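You operate a simulated robot arm through the tools that you are given. There is no shell and no other tool.

The job below is to be done with a simulated robot arm. You get a single attempt, and the scene is never put back.

JOB
Fill tank W from the fuller of N and X, then fill tank M from the other.
Fine: each time press the key of the tank to draw from once, then the key of the tank to fill once. Full is the orange line: W shows 5/5, M 3/3.

Only the result counts: the job must be done as asked and must still hold three seconds after the hand-in. Knocking over, shifting, dropping, spilling or breaking anything else fails it.

ROBOT AND FRAMES
A 6-joint arm with a fingered hand, fixed in place. Base frame: the origin is on the floor under the middle of its stand, x ahead of it, y to its left, z up. Readings come in m, rad, newtons and seconds.
With the tool pointing down near the work surface it reaches from about 0.36 to 0.9 m from the base axis. Its first joint turns from -2.897 to 2.897 rad. Payload 5 kg.
The tool frame sits at the grasp point between the pads (the TCP): z along the fingers, y along the line on which they close. The tips reach 0.036 m beyond it. The gripper opens to 0.12 m; its body begins 0.042 m behind the TCP. The gripper is a hand of 4 fingers: y runs from the thumb to the fingers, the wrist lies at [-0.019, -0.123, -0.211] in the tool frame.
Orientation is that of the tool frame in the base frame, as a unit quaternion [x, y, z, w]. With the fingers straight down and the wrist toward the robot, the tool's x, y and z point along [0, 1, 0], [1, 0, 0] and [0, 0, -1] of the base frame.

CONTROLS
- The arm moves only by the tool nudge_tool. Its argument "moves" is a list of rows, each an object of numbers (a shift or turn left out is 0): "tx", "ty", "tz": the shift along the tool's x, y, z in units of 50 mm (1.0 is 50 mm); "wx", "wy", "wz": the turn, a rotation vector about the tool's x, y, z in units of 5 degrees (1.0 is 5 degrees). In form: [{"tx": .., "ty": .., "tz": .., "wx": .., "wy": .., "wz": ..}, ...]. A call has 1 to 20 rows; each row shifts and turns the commanded pose from where the row before left it, along the tool's axes as they then stand. A call with a number of a shift or a turn outside -1 to 1 is refused whole. A row lasts 0.2 s, in which the tool goes at most 0.05 m and 0.15 rad; a call with a longer step from one row to the next is refused whole. A pose out of reach is approached as far as the arm can. The call stops where the force on the tool passes 40 N (or 10 N more than at its start, if that is more) or the arm is blocked; 0.2 s more then pass. In this call time passes only in rows, and 0.2 s behind the last. It gives the time, the measured TCP pose, the force on the tool (base axes), the opening and the grip force at its end, in the units of the frame above (readings bear some noise), with the torque about the TCP (base axes, N m) and any sound that the robot's microphone picked up.
- Cameras (640 x 400 px; columns grow to the right, rows downward): "scene" is fixed at [0.2183, 0.4878, 1.5346]; the picture's right is [-0.77, -0.64, 0.00], its down [-0.32, 0.38, -0.87] and it looks along [0.56, -0.67, -0.49] (base axes); focal length 348 px, centre (320, 200). "wrist" rides on the gripper at [0.073, -0.101, -0.142] in the tool frame; the picture's right is [-0.79, 0.29, -0.54], its down [-0.56, -0.70, 0.44] and it looks along [-0.25, 0.65, 0.71] (tool axes); focal length 280 px, centre (320, 200). There is no depth. A picture from a camera that has moved, and an enlarged one, comes with that camera's place and axes in the base frame and with its lens. The place of the scene camera against the robot may be out by one fixed shift of up to 0.025 m in any direction.
- capture(camera): a new picture of that camera. It takes no simulated time.
- move_column(by): slides the trunk up (or, below 0, down) by that many m; the arm rides with it, the base frame stays. It gives what a move gives, with no picture.
- set_fingers(index, middle, ring, thumb_bend, thumb_turn): sets how far each is bent, from 0 (flat) to 1 (curled in); at 0.3 the hand is open as for a grip, at 0.7 the pads meet at the TCP. One left out holds its place. A second passes; each finger stops where it meets its share of the squeeze, and holds until it gets a number again. It is the only way to open and close the hand. It gives what a move gives, with no picture; readings hold the bend of each and the force on the fingers (four entries, about 0 where the hand has none), thumb and palm. thumb_turn goes from beside the hand (0) to across from the fingers (1), as for a grip.
- inspect(camera, box): a new picture of the part [left, top, right, bottom] of that camera's present view, enlarged. It takes no simulated time.
- job_done(): hands the job in; it is judged then, once.

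Nothing tells you positions but the pictures and the camera data. Unless the task says otherwise, let go and move clear before handing in.

The tools are called after ">>>" as a command line: name --argument value ..., lists and objects as JSON in quotes. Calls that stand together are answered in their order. nudge_tool: Moves the arm, as the interface text tells. Its arguments: {"type":"object","properties":{"moves":{"type":"array"}},"required":["moves"]} The other tools are called the same way: move_column (by) moves the trunk up or down; set_fingers (index, middle, ring, thumb_bend, thumb_turn) moves the fingers one by one; capture (camera) takes a picture; inspect (camera, box) takes an enlarged picture of a part of a camera's view; job_done () hands the job in.

At the start:

```text
clock: 0.0
tcp_pos: [0.6554, -0.285, 1.1833]
tcp_rot: [0.707, 0.708, 0.0, 0.001]
contact_force: [-0.5, -0.1, -1.1]
ft_torque: [0.0, -0.01, 0.0]
gripper_width: 0.1196
finger_force: 0.2
shape: jaw
bend: [0.3, 0.3, 0.3, 0.3, 0.98]
finger forces: [0.0, 0.0, 0.0, 0.1, 0.0, 0.1]
trunk travel left (down, up): [-0.64, 0.2]
```

scene: 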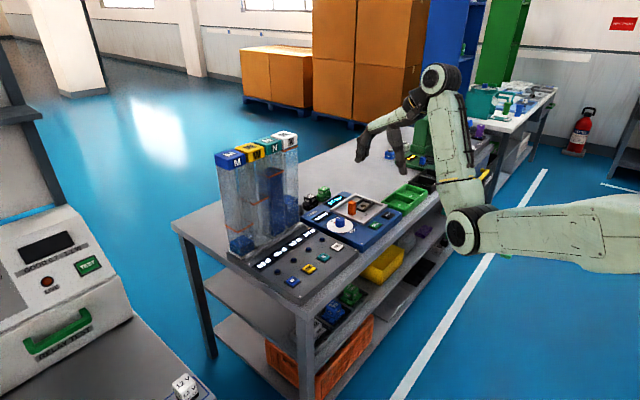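
wrist: 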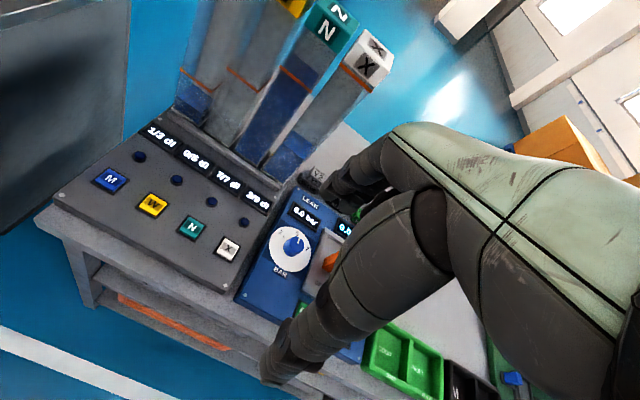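

I see a console with four tanks (M, W, N, X), four keys in front and displays. I'll zoom in to read the displays and locate the keys.

>>> inspect --camera "scene" --box '[200, 120, 380, 310]'

>>> inspect --camera "wrist" --box '[40, 80, 320, 280]'

>>> inspect --camera "wrist" --box '[130, 110, 290, 220]'

```text
2.11 times, centred on (290, 215) of scene
camera zoom: at [0.2183, 0.4878, 1.5346], right [-0.77, -0.64, 0.0], down [-0.32, 0.38, -0.87], along [0.56, -0.67, -0.49], focal length 732 px, centre (383, 168)
```

zoom: 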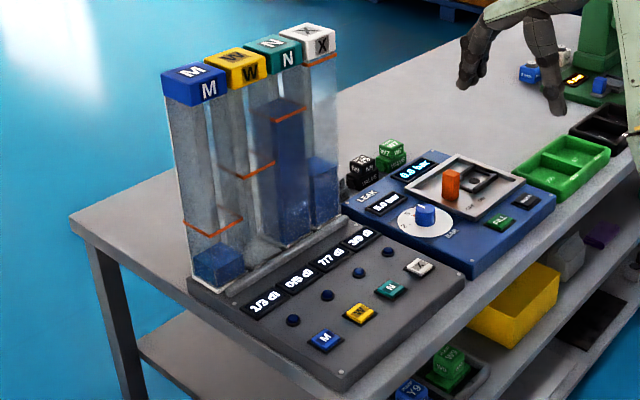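

```text
2.00 times, centred on (180, 180) of wrist
camera zoom: at [0.5551, -0.2117, 1.3252], right [0.29, -0.79, 0.54], down [-0.7, -0.56, -0.44], along [0.65, -0.25, -0.71], focal length 561 px, centre (600, 240)
```

zoom: 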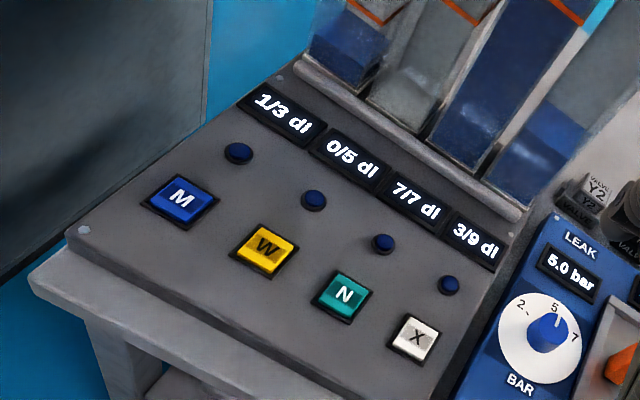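

```text
3.64 times, centred on (210, 165) of wrist
camera zoom: at [0.5551, -0.2117, 1.3252], right [0.29, -0.79, 0.54], down [-0.7, -0.56, -0.44], along [0.65, -0.25, -0.71], focal length 1020 px, centre (720, 327)
```

zoom: 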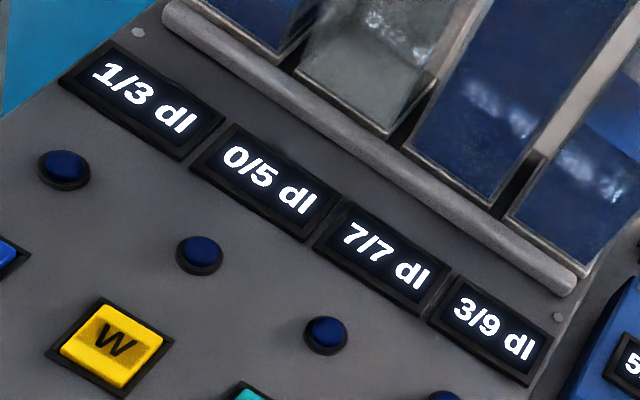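

The displays read M 1/3, W 0/5, N 7/7 and X 3/9, so N is the fuller: the order is N then W, then X then M. The keys seem to lie at x≈0.77, y from -0.04 (M) to -0.26 (X), z≈0.84. I'll first shape the hand for pointing with one finger in free air.

>>> set_fingers --index 0.3 --middle 1.0 --ring 1.0 --thumb_bend 0.3

>>> capture --camera "wrist"

>>> inspect --camera "scene" --box '[330, 60, 490, 200]'

```text
clock: 1.0
tcp_pos: [0.6557, -0.2844, 1.1836]
tcp_rot: [0.707, 0.707, 0.0, 0.0]
contact_force: [-0.5, 0.3, -0.1]
ft_torque: [0.03, -0.01, 0.01]
gripper_width: 0.1232
finger_force: 0.1
shape: fingers
bend: [0.3, 1.0, 1.0, 0.3, 0.98]
finger forces: [0.0, 0.0, 0.0, 0.1, 0.0, 0.1]
trunk travel left (down, up): [-0.64, 0.2]
```

```text
taken
camera wrist: at [0.5552, -0.2117, 1.3252], right [0.29, -0.79, 0.54], down [-0.7, -0.56, -0.44], along [0.65, -0.25, -0.71], focal length 280 px, centre (320, 200)
```

wrist: 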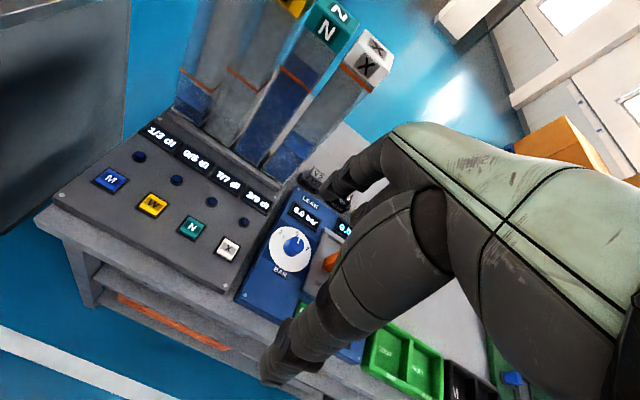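

```text
2.86 times, centred on (410, 130) of scene
camera zoom: at [0.2183, 0.4878, 1.5346], right [-0.77, -0.64, 0.0], down [-0.32, 0.38, -0.87], along [0.56, -0.67, -0.49], focal length 993 px, centre (63, 400)
```

zoom: 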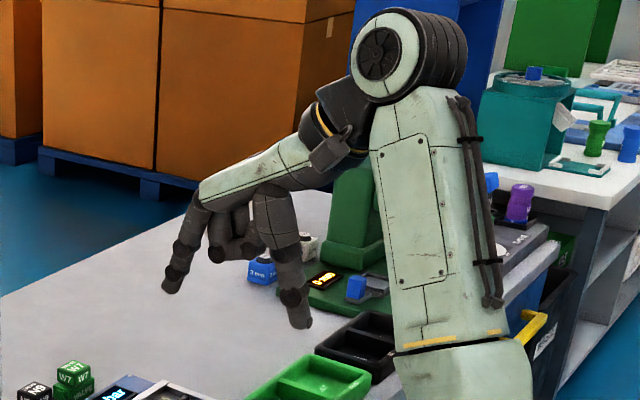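

The index is the finger nearest the scene camera (tool +x side), and the thumb hangs as low as it does. I'll try folding the thumb out of the way and look again.

>>> set_fingers --index 0.2 --thumb_bend 0.0 --thumb_turn 0.0

>>> inspect --camera "scene" --box '[330, 60, 490, 200]'

>>> capture --camera "wrist"

```text
clock: 2.0
tcp_pos: [0.6556, -0.2843, 1.1835]
tcp_rot: [0.707, 0.708, -0.001, 0.0]
contact_force: [0.0, 0.0, -0.1]
ft_torque: [-0.02, 0.02, 0.02]
gripper_width: 0.1966
finger_force: 0.1
shape: fingers
bend: [0.2, 1.0, 1.0, 0.0, 0.0]
finger forces: [0.1, 0.0, 0.0, 0.0, 0.1, 0.0]
trunk travel left (down, up): [-0.64, 0.2]
```

```text
2.86 times, centred on (410, 130) of scene
camera zoom: at [0.2183, 0.4878, 1.5346], right [-0.77, -0.64, 0.0], down [-0.32, 0.38, -0.87], along [0.56, -0.67, -0.49], focal length 993 px, centre (63, 400)
```

zoom: 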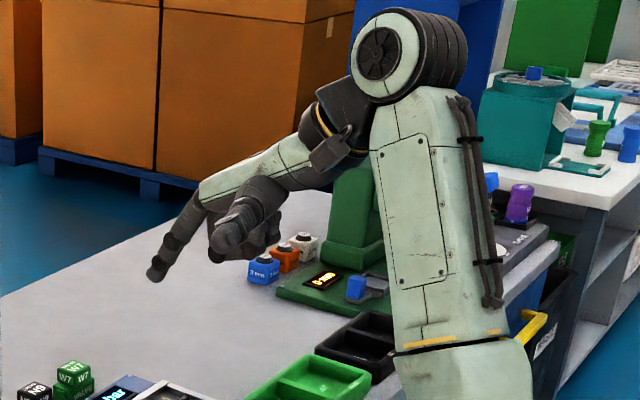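

```text
taken
camera wrist: at [0.5552, -0.2116, 1.3252], right [0.29, -0.79, 0.54], down [-0.7, -0.56, -0.44], along [0.65, -0.25, -0.71], focal length 280 px, centre (320, 200)
```

wrist: 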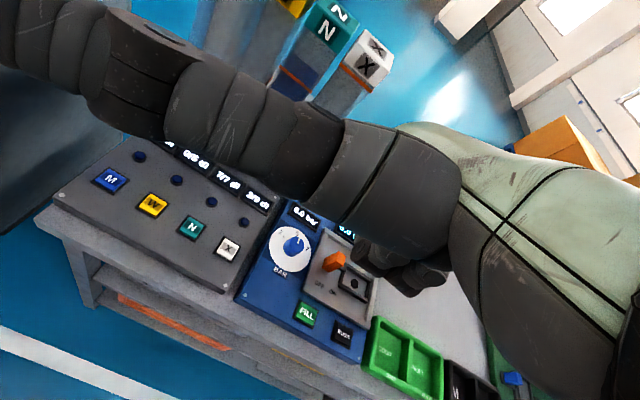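

The side-turned thumb blocks the wrist camera's view of the index tip. I'll try the thumb across and curled in, with the index slightly bent.

>>> set_fingers --index 0.3 --thumb_bend 1.0 --thumb_turn 1.0

>>> inspect --camera "scene" --box '[330, 60, 490, 200]'

>>> capture --camera "wrist"

```text
clock: 3.0
tcp_pos: [0.6553, -0.2843, 1.1832]
tcp_rot: [0.707, 0.707, 0.0, 0.0]
contact_force: [0.8, 0.5, -0.3]
ft_torque: [-0.01, 0.0, 0.0]
gripper_width: 0.0338
finger_force: 0.1
shape: fingers
bend: [0.29, 1.0, 1.0, 0.97, 1.0]
finger forces: [0.0, 0.0, 0.0, 0.0, 0.0, 0.1]
trunk travel left (down, up): [-0.64, 0.2]
```

```text
2.86 times, centred on (410, 130) of scene
camera zoom: at [0.2183, 0.4878, 1.5346], right [-0.77, -0.64, 0.0], down [-0.32, 0.38, -0.87], along [0.56, -0.67, -0.49], focal length 993 px, centre (63, 400)
```

zoom: 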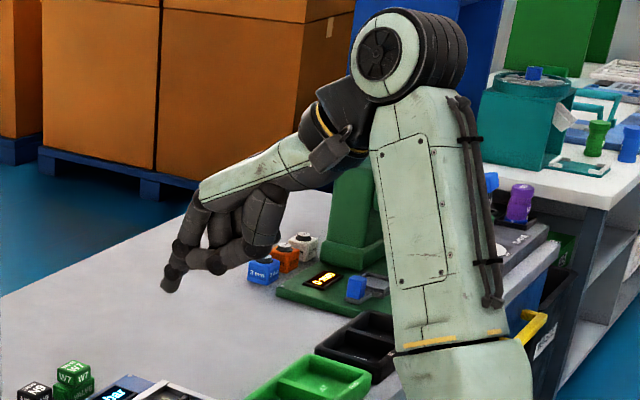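

```text
taken
camera wrist: at [0.5552, -0.2117, 1.3252], right [0.29, -0.79, 0.54], down [-0.7, -0.56, -0.44], along [0.65, -0.25, -0.71], focal length 280 px, centre (320, 200)
```

wrist: 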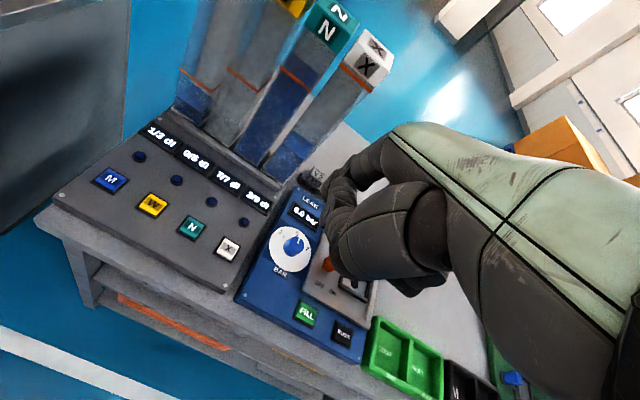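

>>> inspect --camera "wrist" --box '[250, 120, 450, 300]'

>>> inspect --camera "scene" --box '[350, 95, 430, 150]'

```text
2.22 times, centred on (350, 210) of wrist
camera zoom: at [0.5552, -0.2117, 1.3252], right [0.29, -0.79, 0.54], down [-0.7, -0.56, -0.44], along [0.65, -0.25, -0.71], focal length 623 px, centre (253, 178)
```

zoom: 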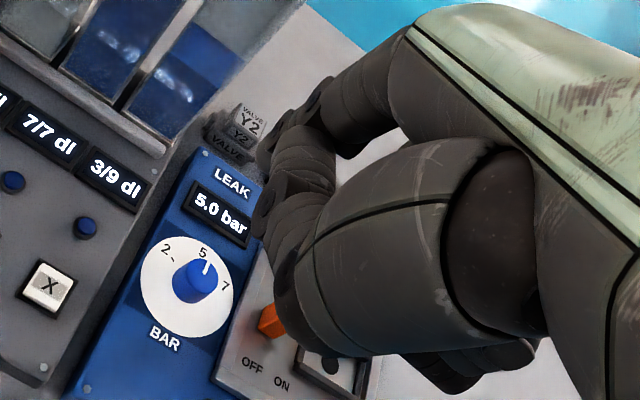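

```text
7.27 times, centred on (390, 122) of scene
camera zoom: at [0.2183, 0.4878, 1.5346], right [-0.77, -0.64, 0.0], down [-0.32, 0.38, -0.87], along [0.56, -0.67, -0.49], focal length 2528 px, centre (-189, 764)
```

zoom: 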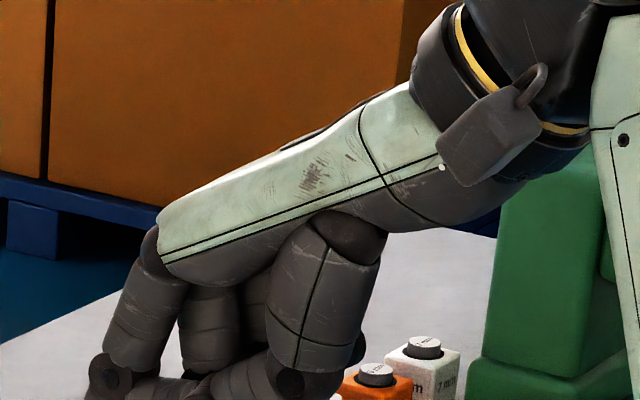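

The thumb curled in hides the index tip, so I'll instead return the thumb across at 0.3, straighten the index, and pitch the hand 30° so the index points down well below the thumb.

>>> set_fingers --index 0.08 --thumb_bend 0.2 --thumb_turn 1.0

>>> nudge_tool --moves '[{"wx": 1}, {"wx": 1}, {"wx": 1}, {"wx": 1}, {"wx": 1}, {"wx": 1}]'

>>> capture --camera "wrist"

>>> inspect --camera "scene" --box '[330, 60, 490, 200]'

```text
clock: 4.0
tcp_pos: [0.6564, -0.2845, 1.1827]
tcp_rot: [0.707, 0.707, 0.0, 0.0]
contact_force: [0.2, -0.8, 0.1]
ft_torque: [-0.01, -0.01, 0.03]
gripper_width: 0.1701
finger_force: 0.1
shape: fingers
bend: [0.08, 1.0, 1.0, 0.2, 0.97]
finger forces: [0.0, 0.0, 0.0, 0.0, 0.0, 0.0]
trunk travel left (down, up): [-0.64, 0.2]
```

```text
clock: 5.4
tcp_pos: [0.7057, -0.3078, 1.1532]
tcp_rot: [0.683, 0.683, -0.184, -0.184]
contact_force: [0.4, 0.3, 0.8]
ft_torque: [0.0, 0.0, -0.03]
gripper_width: 0.1698
finger_force: 0.1
shape: fingers
bend: [0.08, 1.0, 1.0, 0.2, 0.97]
finger forces: [0.0, 0.0, 0.1, 0.1, 0.0, 0.1]
out of reach, approached as far as the arm can: row 1, 2, 3, 4, 5
trunk travel left (down, up): [-0.64, 0.2]
```

```text
taken
camera wrist: at [0.6901, -0.2351, 1.3266], right [0.52, -0.79, 0.32], down [-0.83, -0.56, -0.03], along [0.21, -0.25, -0.95], focal length 280 px, centre (320, 200)
```

wrist: 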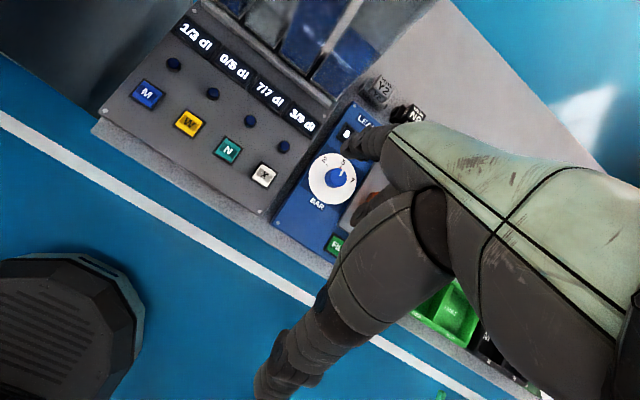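

```text
2.86 times, centred on (410, 130) of scene
camera zoom: at [0.2183, 0.4878, 1.5346], right [-0.77, -0.64, 0.0], down [-0.32, 0.38, -0.87], along [0.56, -0.67, -0.49], focal length 993 px, centre (63, 400)
```

zoom: 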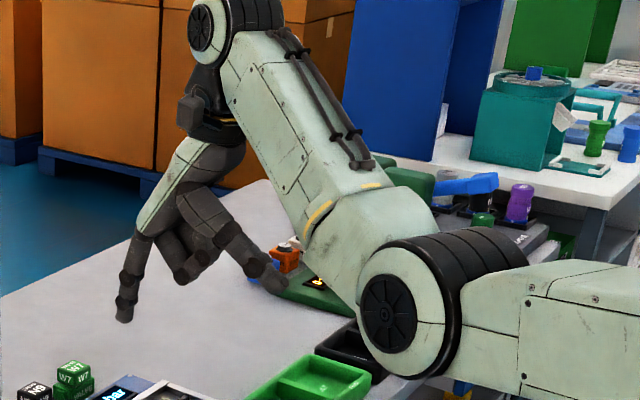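

The hand pitched, but the arm passed through an out-of-reach zone; I'll do a null step to see where the commanded pose settled.

>>> nudge_tool --moves '[{"tx": 0}, {"tx": 0}]'

>>> capture --camera "scene"

```text
clock: 6.0
tcp_pos: [0.7053, -0.3086, 1.1545]
tcp_rot: [0.683, 0.682, -0.184, -0.184]
contact_force: [0.4, 0.0, -0.7]
ft_torque: [0.03, 0.0, 0.0]
gripper_width: 0.1701
finger_force: 0.1
shape: fingers
bend: [0.08, 1.0, 1.0, 0.2, 0.97]
finger forces: [0.0, 0.1, 0.0, 0.0, 0.0, 0.0]
trunk travel left (down, up): [-0.64, 0.2]
```

```text
taken
```

scene: 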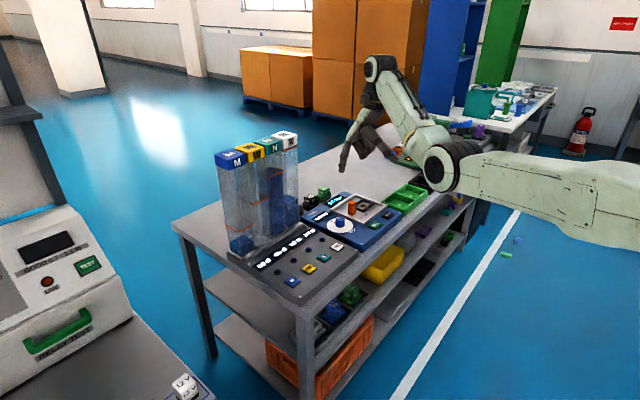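

The arm is stable and nothing was touched. I'll zoom on the keys from this new view to triangulate them.

>>> inspect --camera "wrist" --box '[100, 60, 300, 200]'

>>> inspect --camera "wrist" --box '[280, 90, 440, 200]'

```text
2.86 times, centred on (200, 130) of wrist
camera zoom: at [0.6896, -0.2353, 1.3271], right [0.52, -0.79, 0.33], down [-0.83, -0.56, -0.03], along [0.21, -0.25, -0.95], focal length 801 px, centre (663, 400)
```

zoom: 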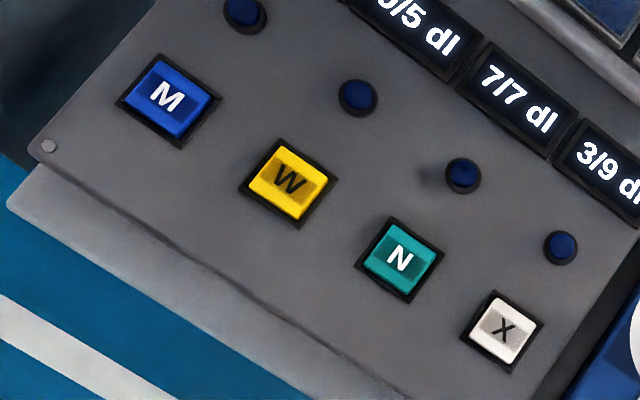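

```text
3.64 times, centred on (360, 145) of wrist
camera zoom: at [0.6896, -0.2353, 1.3271], right [0.52, -0.79, 0.33], down [-0.83, -0.56, -0.03], along [0.21, -0.25, -0.95], focal length 1020 px, centre (174, 400)
```

zoom: 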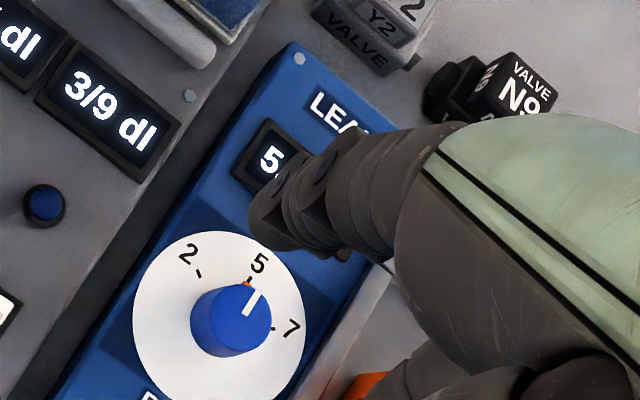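

The keys triangulate to x≈0.777, z≈0.83 with y: M≈-0.037, W≈-0.110, N≈-0.184, X≈-0.258. The index tip sits about (+0.08, +0.02, -0.05) from the TCP and is clearly the lowest point of the hand; I'll slide sideways over N, then lower the trunk to a hover.

>>> nudge_tool --moves '[{"tx": 0.7}, {"tx": 0.7}, {"tx": 0.7}]'

>>> move_column --by -0.1

>>> capture --camera "wrist"

>>> capture --camera "scene"

```text
clock: 6.8
tcp_pos: [0.7394, -0.2172, 1.1422]
tcp_rot: [0.683, 0.683, -0.184, -0.182]
contact_force: [0.7, 0.6, 0.4]
ft_torque: [-0.04, 0.03, 0.0]
gripper_width: 0.17
finger_force: 0.1
shape: fingers
bend: [0.08, 1.0, 1.0, 0.2, 0.97]
finger forces: [0.1, 0.0, 0.0, 0.0, 0.0, 0.0]
out of reach, approached as far as the arm can: row 1, 2, 3
trunk travel left (down, up): [-0.64, 0.2]
```

```text
clock: 8.1
tcp_pos: [0.7392, -0.2183, 1.0432]
tcp_rot: [0.683, 0.683, -0.183, -0.183]
contact_force: [0.5, 0.2, 0.1]
ft_torque: [0.04, -0.01, -0.01]
gripper_width: 0.17
finger_force: 0.2
shape: fingers
bend: [0.08, 1.0, 1.0, 0.2, 0.97]
finger forces: [0.0, 0.0, 0.0, 0.0, 0.1, 0.0]
trunk travel left (down, up): [-0.54, 0.3]
```

```text
taken
camera wrist: at [0.7235, -0.146, 1.2163], right [0.52, -0.79, 0.33], down [-0.83, -0.56, -0.03], along [0.21, -0.25, -0.94], focal length 280 px, centre (320, 200)
```

wrist: 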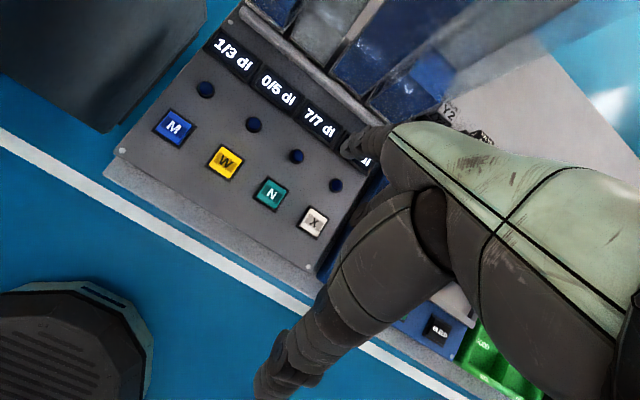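

```text
taken
```

scene: 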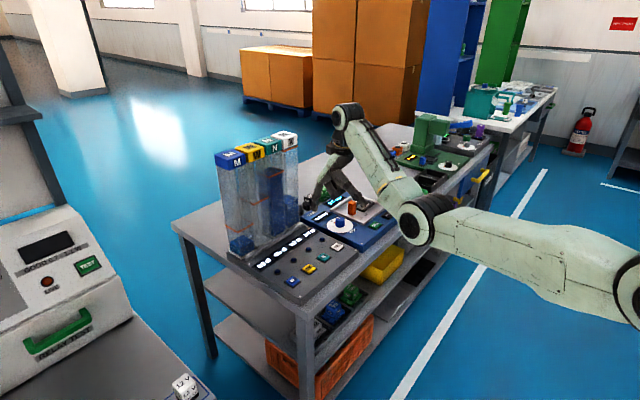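

The arm has an inner reach limit at this height and pitch (TCP r≈0.77). I'll lower with the arm itself and pull back slightly, since reach should widen lower down; the tip will stay about 8 cm above the panel.

>>> nudge_tool --moves '[{"tx": 0.075, "ty": 0.014, "tz": 0.454}, {"tx": 0.075, "ty": 0.014, "tz": 0.454}, {"tx": 0.075, "ty": 0.014, "tz": 0.454}, {"tx": 0.075, "ty": 0.014, "tz": 0.454}]'

>>> capture --camera "wrist"

>>> capture --camera "scene"

```text
clock: 9.1
tcp_pos: [0.7053, -0.2076, 0.9582]
tcp_rot: [0.683, 0.683, -0.183, -0.183]
contact_force: [-0.4, -0.4, 0.2]
ft_torque: [0.01, 0.0, 0.01]
gripper_width: 0.1699
finger_force: 0.1
shape: fingers
bend: [0.08, 1.0, 1.0, 0.2, 0.97]
finger forces: [0.0, 0.0, 0.0, 0.1, 0.0, 0.1]
out of reach, approached as far as the arm can: row 1, 2
trunk travel left (down, up): [-0.54, 0.3]
```

```text
taken
camera wrist: at [0.6897, -0.1333, 1.1327], right [0.52, -0.79, 0.33], down [-0.83, -0.56, -0.03], along [0.21, -0.25, -0.94], focal length 280 px, centre (320, 200)
```

wrist: 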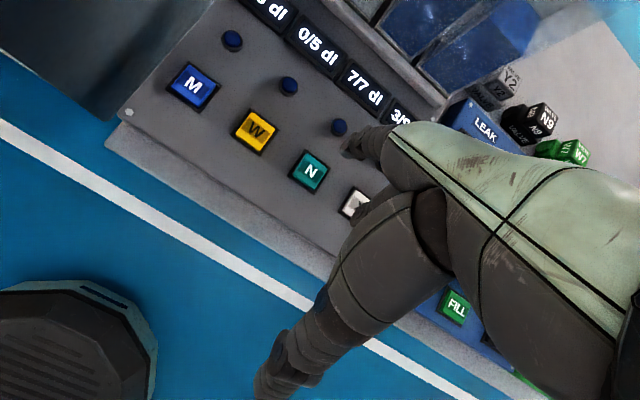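

```text
taken
```

scene: 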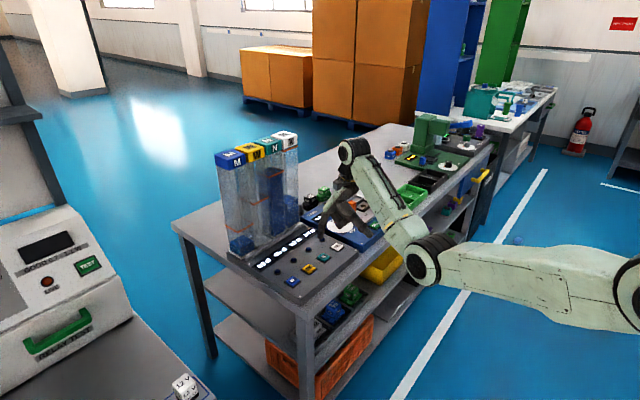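

>>> inspect --camera "wrist" --box '[280, 90, 440, 200]'

>>> inspect --camera "scene" --box '[270, 130, 430, 280]'

```text
3.64 times, centred on (360, 145) of wrist
camera zoom: at [0.6897, -0.1333, 1.1327], right [0.52, -0.79, 0.33], down [-0.83, -0.56, -0.03], along [0.21, -0.25, -0.94], focal length 1020 px, centre (174, 400)
```

zoom: 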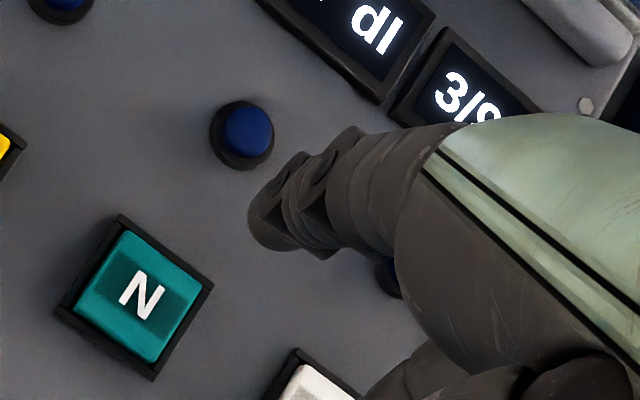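

```text
2.67 times, centred on (350, 205) of scene
camera zoom: at [0.2183, 0.4878, 1.5346], right [-0.77, -0.64, 0.0], down [-0.32, 0.38, -0.87], along [0.56, -0.67, -0.49], focal length 927 px, centre (240, 187)
```

zoom: 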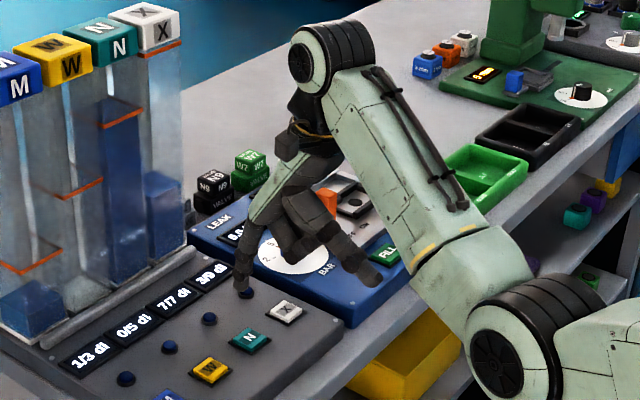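

The tip is near (0.80, -0.197, 0.88); N is at (0.777, -0.184, 0.83). I'll move back, left and down to hover about 2 cm above N.

>>> nudge_tool --moves '[{"tx": 0.12, "ty": -0.064, "tz": 0.349}, {"tx": 0.12, "ty": -0.064, "tz": 0.349}]'

>>> inspect --camera "wrist" --box '[280, 90, 440, 200]'

>>> inspect --camera "scene" --box '[270, 190, 370, 280]'

```text
clock: 9.7
tcp_pos: [0.6873, -0.1955, 0.9279]
tcp_rot: [0.683, 0.683, -0.183, -0.183]
contact_force: [0.7, -0.6, -1.0]
ft_torque: [0.0, -0.01, 0.01]
gripper_width: 0.1699
finger_force: 0.1
shape: fingers
bend: [0.08, 1.0, 1.0, 0.2, 0.97]
finger forces: [0.0, 0.0, 0.0, 0.0, 0.0, 0.1]
out of reach, approached as far as the arm can: row 1, 2
trunk travel left (down, up): [-0.54, 0.3]
```

```text
3.64 times, centred on (360, 145) of wrist
camera zoom: at [0.6722, -0.1237, 1.102], right [0.52, -0.79, 0.33], down [-0.83, -0.56, -0.03], along [0.21, -0.25, -0.94], focal length 1020 px, centre (174, 400)
```

zoom: 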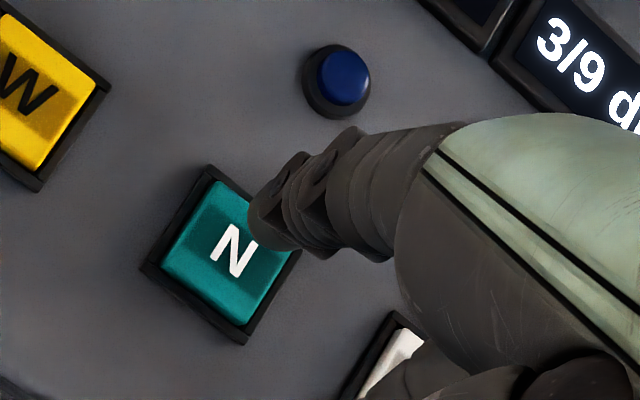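

```text
4.44 times, centred on (320, 235) of scene
camera zoom: at [0.2183, 0.4878, 1.5346], right [-0.77, -0.64, 0.0], down [-0.32, 0.38, -0.87], along [0.56, -0.67, -0.49], focal length 1545 px, centre (320, 44)
```

zoom: 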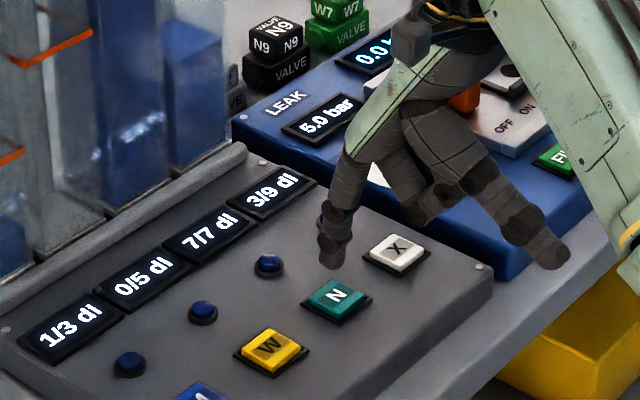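

The tip is now about 2.5 cm straight above N in both views. I'll descend vertically 1.8 cm and check again.

>>> nudge_tool --moves '[{"ty": 0.06, "tz": 0.104}, {"ty": 0.06, "tz": 0.104}, {"ty": 0.06, "tz": 0.104}]'

>>> inspect --camera "wrist" --box '[280, 90, 440, 200]'

>>> inspect --camera "scene" --box '[270, 190, 370, 280]'

```text
clock: 10.5
tcp_pos: [0.6878, -0.1969, 0.9093]
tcp_rot: [0.683, 0.684, -0.183, -0.183]
contact_force: [-0.7, -0.2, 0.2]
ft_torque: [0.03, 0.01, -0.03]
gripper_width: 0.17
finger_force: 0.1
shape: fingers
bend: [0.08, 1.0, 1.0, 0.2, 0.97]
finger forces: [0.1, 0.1, 0.1, 0.0, 0.1, 0.0]
trunk travel left (down, up): [-0.54, 0.3]
```

```text
3.64 times, centred on (360, 145) of wrist
camera zoom: at [0.6723, -0.1243, 1.0831], right [0.52, -0.79, 0.33], down [-0.83, -0.56, -0.03], along [0.21, -0.25, -0.94], focal length 1020 px, centre (174, 400)
```

zoom: 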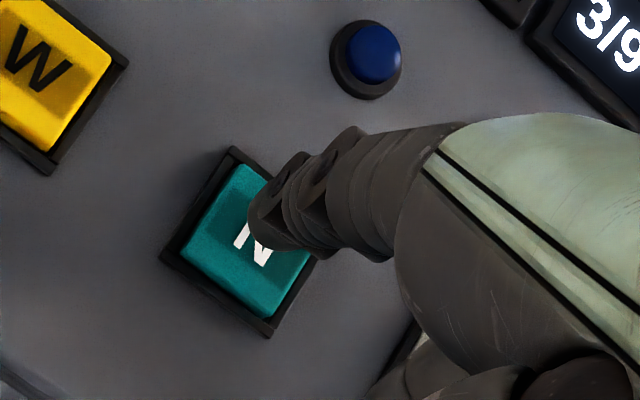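

```text
4.44 times, centred on (320, 235) of scene
camera zoom: at [0.2183, 0.4878, 1.5346], right [-0.77, -0.64, 0.0], down [-0.32, 0.38, -0.87], along [0.56, -0.67, -0.49], focal length 1545 px, centre (320, 44)
```

zoom: 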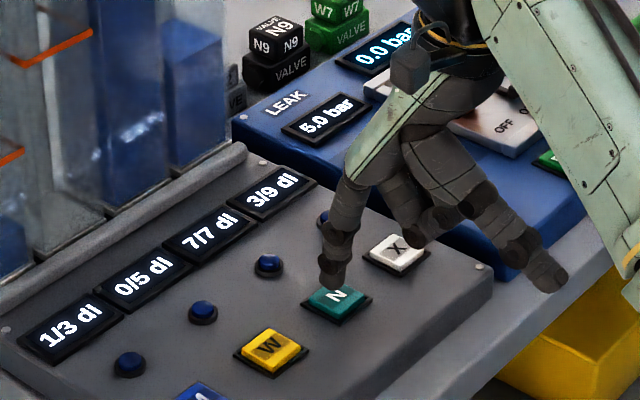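

The tip is almost on N, well centred. I'll now step down in 2 mm rows until I feel or hear the press.

>>> nudge_tool --moves '[{"ty": 0.02, "tz": 0.0346}, {"ty": 0.02, "tz": 0.0346}, {"ty": 0.02, "tz": 0.0346}]'

>>> inspect --camera "scene" --box '[270, 190, 370, 280]'

```text
clock: 11.3
tcp_pos: [0.6884, -0.1969, 0.9032]
tcp_rot: [0.683, 0.683, -0.183, -0.184]
contact_force: [0.6, 0.6, 0.6]
ft_torque: [0.01, 0.0, 0.01]
gripper_width: 0.17
finger_force: 0.1
shape: fingers
bend: [0.08, 1.0, 1.0, 0.2, 0.97]
finger forces: [0.1, 0.0, 0.0, 0.0, 0.0, 0.0]
trunk travel left (down, up): [-0.54, 0.3]
```

```text
4.44 times, centred on (320, 235) of scene
camera zoom: at [0.2183, 0.4878, 1.5346], right [-0.77, -0.64, 0.0], down [-0.32, 0.38, -0.87], along [0.56, -0.67, -0.49], focal length 1545 px, centre (320, 44)
```

zoom: 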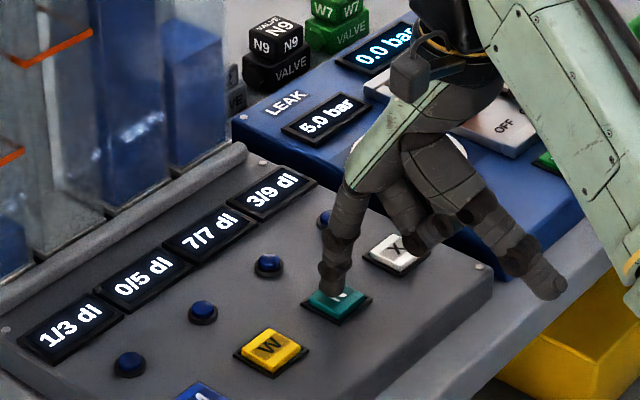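

>>> nudge_tool --moves '[{"ty": 0.02, "tz": 0.0346}, {"ty": 0.02, "tz": 0.0346}]'

>>> inspect --camera "scene" --box '[270, 190, 370, 280]'

>>> inspect --camera "wrist" --box '[280, 90, 440, 200]'

```text
clock: 11.9
tcp_pos: [0.688, -0.1971, 0.8982]
tcp_rot: [0.683, 0.683, -0.184, -0.183]
contact_force: [-0.4, -0.2, 1.5]
ft_torque: [0.05, -0.11, 0.02]
gripper_width: 0.1703
finger_force: 0.7
shape: fingers
bend: [0.08, 1.0, 1.0, 0.2, 0.97]
finger forces: [1.1, 0.0, 0.0, 0.1, 0.0, 0.0]
trunk travel left (down, up): [-0.54, 0.3]
```

```text
4.44 times, centred on (320, 235) of scene
camera zoom: at [0.2183, 0.4878, 1.5346], right [-0.77, -0.64, 0.0], down [-0.32, 0.38, -0.87], along [0.56, -0.67, -0.49], focal length 1545 px, centre (320, 44)
```

zoom: 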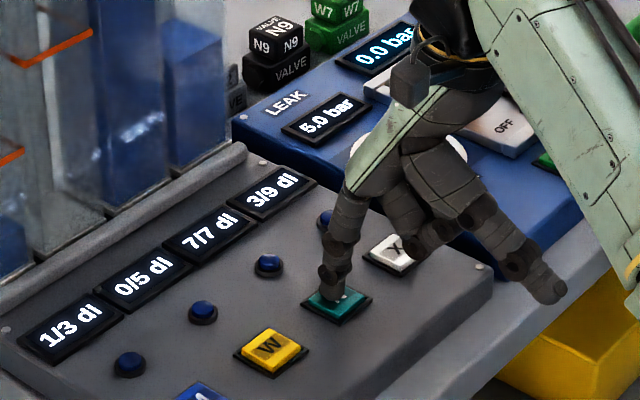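

```text
3.64 times, centred on (360, 145) of wrist
camera zoom: at [0.6724, -0.1246, 1.0734], right [0.52, -0.79, 0.33], down [-0.83, -0.56, -0.03], along [0.21, -0.25, -0.94], focal length 1020 px, centre (174, 400)
```

zoom: 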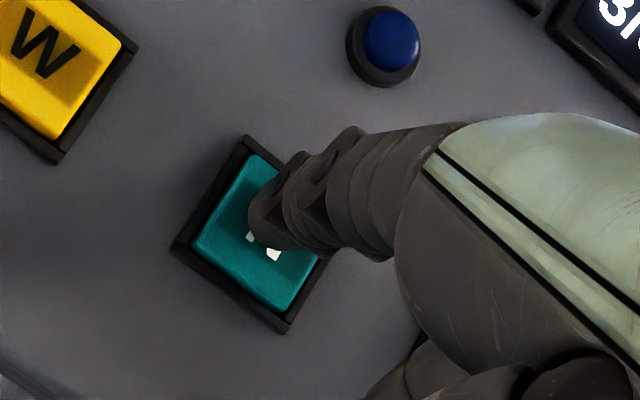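

Contact with N has begun (about 1 N on the index). I'll press on in 1 mm rows and watch for a sound or lamp.

>>> nudge_tool --moves '[{"ty": 0.01, "tz": 0.0173}, {"ty": 0.01, "tz": 0.0173}]'

>>> inspect --camera "scene" --box '[270, 190, 370, 280]'

```text
clock: 12.5
tcp_pos: [0.6869, -0.1969, 0.8984]
tcp_rot: [0.683, 0.683, -0.183, -0.183]
contact_force: [0.3, -0.9, 3.0]
ft_torque: [0.0, -0.23, -0.01]
gripper_width: 0.1703
finger_force: 1.5
shape: fingers
bend: [0.08, 1.0, 1.0, 0.2, 0.97]
finger forces: [2.7, 0.1, 0.0, 0.1, 0.0, 0.1]
trunk travel left (down, up): [-0.54, 0.3]
heard: click
```

```text
4.44 times, centred on (320, 235) of scene
camera zoom: at [0.2183, 0.4878, 1.5346], right [-0.77, -0.64, 0.0], down [-0.32, 0.38, -0.87], along [0.56, -0.67, -0.49], focal length 1545 px, centre (320, 44)
```

zoom: 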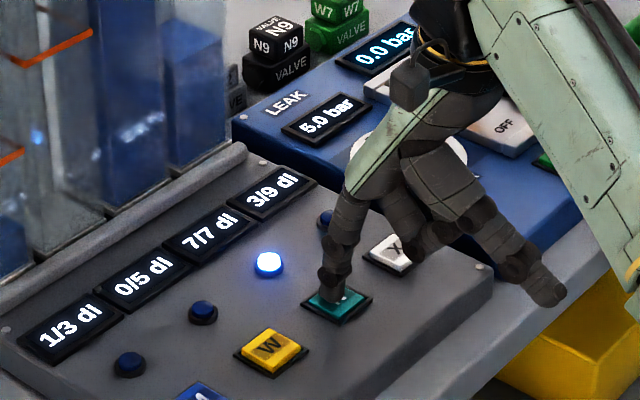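

N clicked and its lamp lit. I'll lift straight up with the trunk (which also widens the inner reach), then shift 7.35 cm left and down to hover over W.

>>> move_column --by 0.1

>>> nudge_tool --moves '[{"tx": 0.37, "ty": 0.2, "tz": 0.346}, {"tx": 0.37, "ty": 0.2, "tz": 0.346}, {"tx": 0.37, "ty": 0.2, "tz": 0.346}, {"tx": 0.37, "ty": 0.2, "tz": 0.346}]'

>>> inspect --camera "scene" --box '[260, 190, 360, 280]'

>>> inspect --camera "wrist" --box '[280, 90, 440, 200]'

>>> capture --camera "scene"

```text
clock: 13.9
tcp_pos: [0.6894, -0.1976, 0.9969]
tcp_rot: [0.682, 0.684, -0.183, -0.182]
contact_force: [0.5, 0.6, 0.2]
ft_torque: [-0.01, -0.01, -0.03]
gripper_width: 0.1701
finger_force: 0.1
shape: fingers
bend: [0.08, 1.0, 1.0, 0.2, 0.97]
finger forces: [0.0, 0.1, 0.0, 0.0, 0.0, 0.0]
trunk travel left (down, up): [-0.64, 0.2]
```

```text
clock: 14.9
tcp_pos: [0.6879, -0.1214, 0.9162]
tcp_rot: [0.683, 0.683, -0.184, -0.183]
contact_force: [0.1, 0.0, 0.0]
ft_torque: [-0.04, 0.01, -0.02]
gripper_width: 0.1701
finger_force: 0.1
shape: fingers
bend: [0.08, 1.0, 1.0, 0.2, 0.97]
finger forces: [0.0, 0.0, 0.2, 0.0, 0.1, 0.0]
trunk travel left (down, up): [-0.64, 0.2]
```

```text
4.44 times, centred on (310, 235) of scene
camera zoom: at [0.2183, 0.4878, 1.5346], right [-0.77, -0.64, 0.0], down [-0.32, 0.38, -0.87], along [0.56, -0.67, -0.49], focal length 1545 px, centre (364, 44)
```

zoom: 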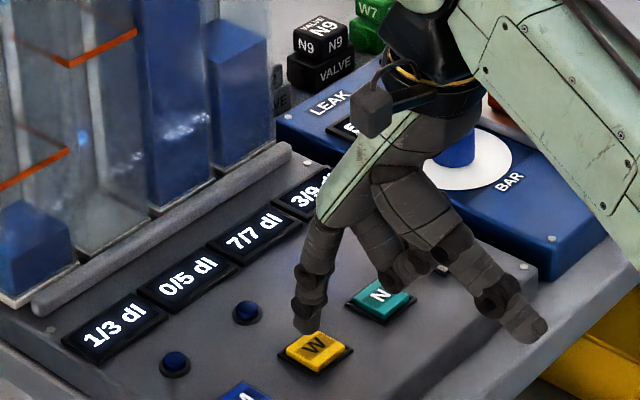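

```text
3.64 times, centred on (360, 145) of wrist
camera zoom: at [0.6724, -0.0491, 1.0908], right [0.52, -0.79, 0.33], down [-0.83, -0.56, -0.03], along [0.21, -0.25, -0.94], focal length 1020 px, centre (174, 400)
```

zoom: 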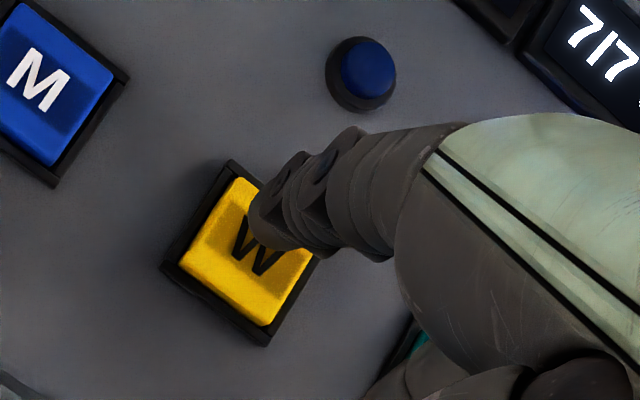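

```text
taken
```

scene: 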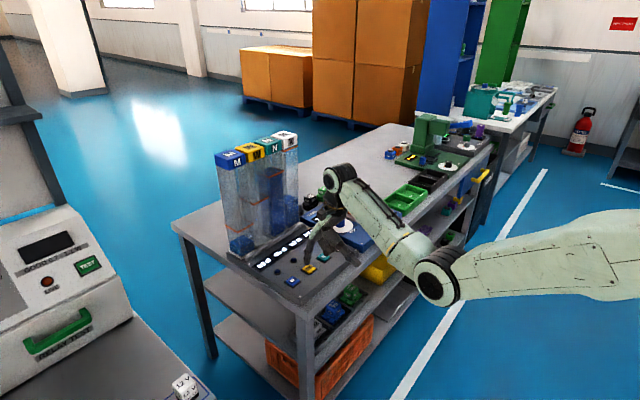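

I'm hovering over W with good alignment. I'll check that N's lamp is still lit before pressing.

>>> inspect --camera "scene" --box '[295, 235, 325, 260]'

>>> capture --camera "wrist"

```text
16.00 times, centred on (310, 248) of scene
camera zoom: at [0.2183, 0.4878, 1.5346], right [-0.77, -0.64, 0.0], down [-0.32, 0.38, -0.87], along [0.56, -0.67, -0.49], focal length 5562 px, centre (480, -560)
```

zoom: 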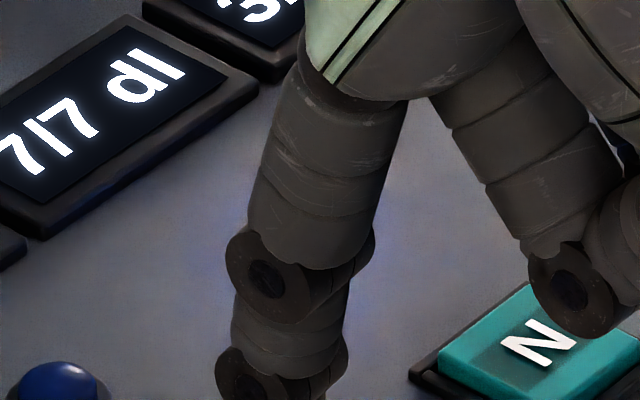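

```text
taken
camera wrist: at [0.6724, -0.0491, 1.0908], right [0.52, -0.79, 0.33], down [-0.83, -0.56, -0.03], along [0.21, -0.25, -0.94], focal length 280 px, centre (320, 200)
```

wrist: 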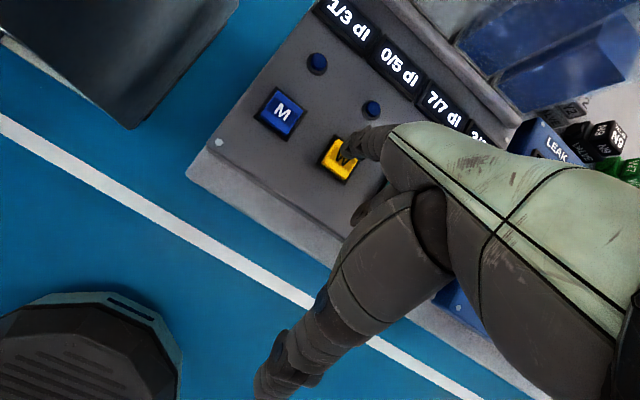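

The blue glow behind the finger shows N's lamp is still on. I'll lower onto W and press.

>>> nudge_tool --moves '[{"ty": 0.07, "tz": 0.121}, {"ty": 0.07, "tz": 0.121}, {"ty": 0.02, "tz": 0.0346}]'

>>> inspect --camera "wrist" --box '[280, 90, 440, 200]'

>>> inspect --camera "scene" --box '[260, 190, 360, 280]'

```text
clock: 15.7
tcp_pos: [0.6884, -0.1235, 0.9017]
tcp_rot: [0.683, 0.683, -0.183, -0.183]
contact_force: [0.2, 0.1, -0.3]
ft_torque: [0.03, -0.02, -0.02]
gripper_width: 0.17
finger_force: 0.1
shape: fingers
bend: [0.08, 1.0, 1.0, 0.2, 0.97]
finger forces: [0.0, 0.0, 0.1, 0.0, 0.1, 0.0]
trunk travel left (down, up): [-0.64, 0.2]
```

```text
3.64 times, centred on (360, 145) of wrist
camera zoom: at [0.6719, -0.0498, 1.0758], right [0.52, -0.79, 0.33], down [-0.83, -0.56, -0.03], along [0.21, -0.25, -0.94], focal length 1020 px, centre (174, 400)
```

zoom: 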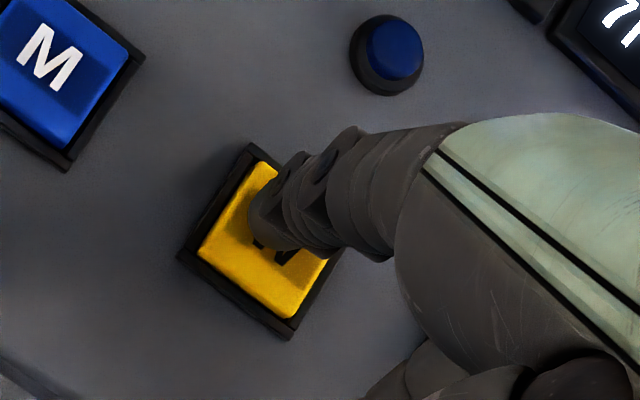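

```text
4.44 times, centred on (310, 235) of scene
camera zoom: at [0.2183, 0.4878, 1.5346], right [-0.77, -0.64, 0.0], down [-0.32, 0.38, -0.87], along [0.56, -0.67, -0.49], focal length 1545 px, centre (364, 44)
```

zoom: 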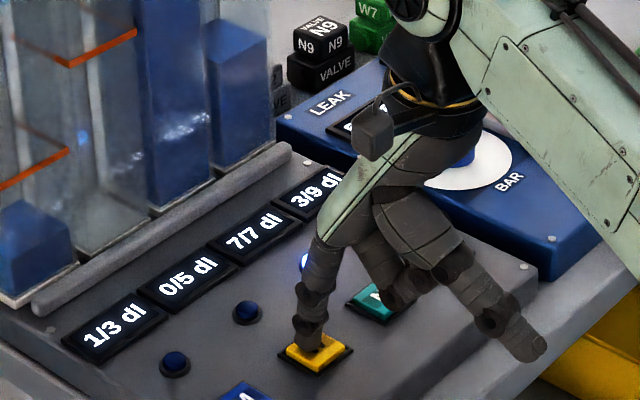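

>>> nudge_tool --moves '[{"ty": 0.02, "tz": 0.0346}, {"ty": 0.02, "tz": 0.0346}, {"ty": 0.01, "tz": 0.0173}]'

>>> inspect --camera "scene" --box '[260, 190, 360, 280]'

```text
clock: 16.5
tcp_pos: [0.6886, -0.123, 0.8963]
tcp_rot: [0.683, 0.683, -0.184, -0.183]
contact_force: [-0.7, 0.7, 3.4]
ft_torque: [0.07, -0.26, 0.06]
gripper_width: 0.17
finger_force: 1.9
shape: fingers
bend: [0.08, 1.0, 1.0, 0.2, 0.97]
finger forces: [3.3, 0.0, 0.0, 0.0, 0.0, 0.0]
trunk travel left (down, up): [-0.64, 0.2]
heard: click
```

```text
4.44 times, centred on (310, 235) of scene
camera zoom: at [0.2183, 0.4878, 1.5346], right [-0.77, -0.64, 0.0], down [-0.32, 0.38, -0.87], along [0.56, -0.67, -0.49], focal length 1545 px, centre (364, 44)
```

zoom: 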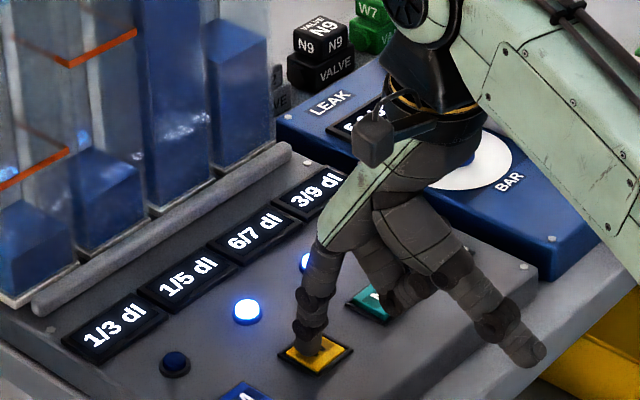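

W clicked and the transfer is running (W 1/5, N 6/7). I'll lift off and watch the displays.

>>> nudge_tool --moves '[{"ty": -0.2, "tz": -0.346}, {"ty": -0.2, "tz": -0.346}]'

>>> inspect --camera "scene" --box '[250, 190, 350, 280]'

```text
clock: 17.1
tcp_pos: [0.6883, -0.1238, 0.9366]
tcp_rot: [0.683, 0.684, -0.183, -0.183]
contact_force: [0.2, 0.8, -0.4]
ft_torque: [0.01, 0.0, -0.03]
gripper_width: 0.1702
finger_force: 0.0
shape: fingers
bend: [0.08, 1.0, 1.0, 0.2, 0.97]
finger forces: [0.1, 0.1, 0.0, 0.1, 0.0, 0.0]
trunk travel left (down, up): [-0.64, 0.2]
```

```text
4.44 times, centred on (300, 235) of scene
camera zoom: at [0.2183, 0.4878, 1.5346], right [-0.77, -0.64, 0.0], down [-0.32, 0.38, -0.87], along [0.56, -0.67, -0.49], focal length 1545 px, centre (409, 44)
```

zoom: 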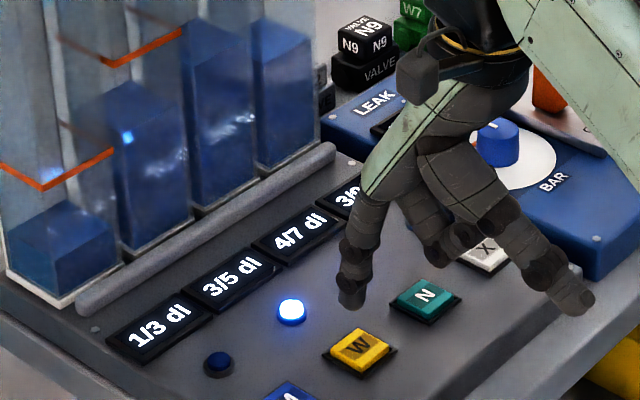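

The transfer runs on its own (W 3/5, N 4/7). Meanwhile I'll slide over toward X at hover height and check.

>>> nudge_tool --moves '[{"tx": -0.738}, {"tx": -0.738}, {"tx": -0.738}, {"tx": -0.738}]'

>>> inspect --camera "scene" --box '[260, 180, 390, 290]'

>>> inspect --camera "wrist" --box '[280, 90, 440, 200]'

>>> capture --camera "wrist"

```text
clock: 18.1
tcp_pos: [0.6899, -0.2735, 0.9378]
tcp_rot: [0.683, 0.683, -0.183, -0.183]
contact_force: [0.4, -0.8, -0.2]
ft_torque: [0.03, -0.02, 0.01]
gripper_width: 0.1699
finger_force: 0.1
shape: fingers
bend: [0.08, 1.0, 1.0, 0.2, 0.97]
finger forces: [0.0, 0.0, 0.0, 0.0, 0.1, 0.1]
trunk travel left (down, up): [-0.64, 0.2]
```

```text
3.64 times, centred on (325, 235) of scene
camera zoom: at [0.2183, 0.4878, 1.5346], right [-0.77, -0.64, 0.0], down [-0.32, 0.38, -0.87], along [0.56, -0.67, -0.49], focal length 1264 px, centre (302, 73)
```

zoom: 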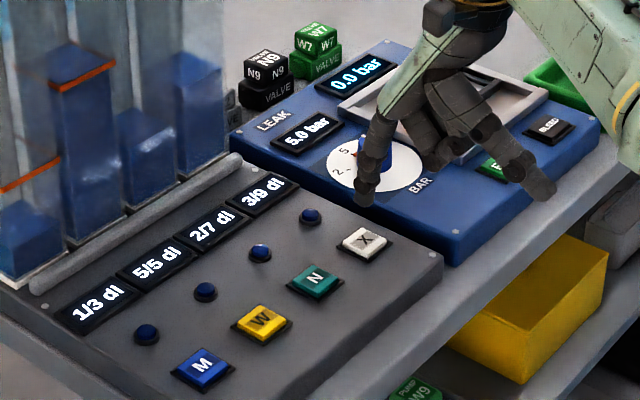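

```text
3.64 times, centred on (360, 145) of wrist
camera zoom: at [0.6735, -0.2008, 1.1121], right [0.52, -0.79, 0.32], down [-0.83, -0.56, -0.03], along [0.21, -0.25, -0.95], focal length 1020 px, centre (174, 400)
```

zoom: 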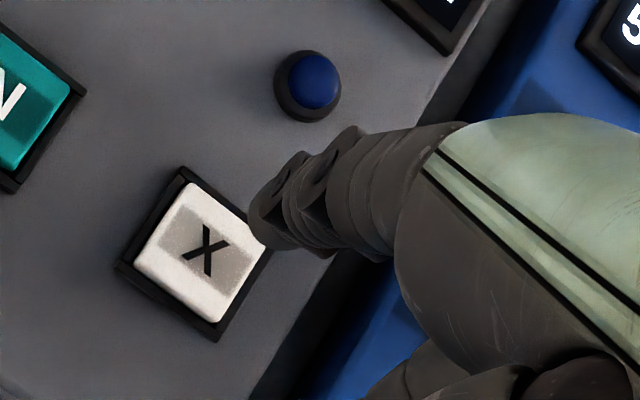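

```text
taken
camera wrist: at [0.6735, -0.2008, 1.1121], right [0.52, -0.79, 0.32], down [-0.83, -0.56, -0.03], along [0.21, -0.25, -0.95], focal length 280 px, centre (320, 200)
```

wrist: 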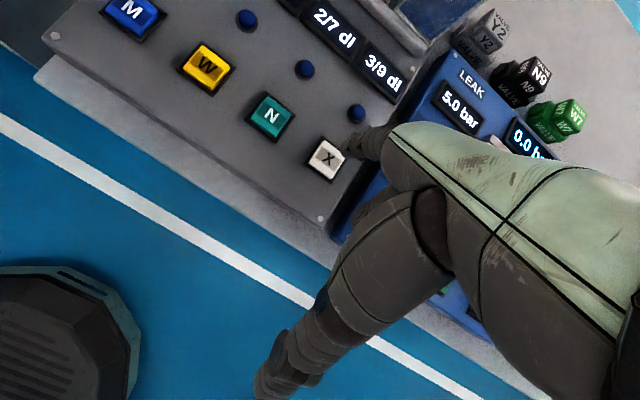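

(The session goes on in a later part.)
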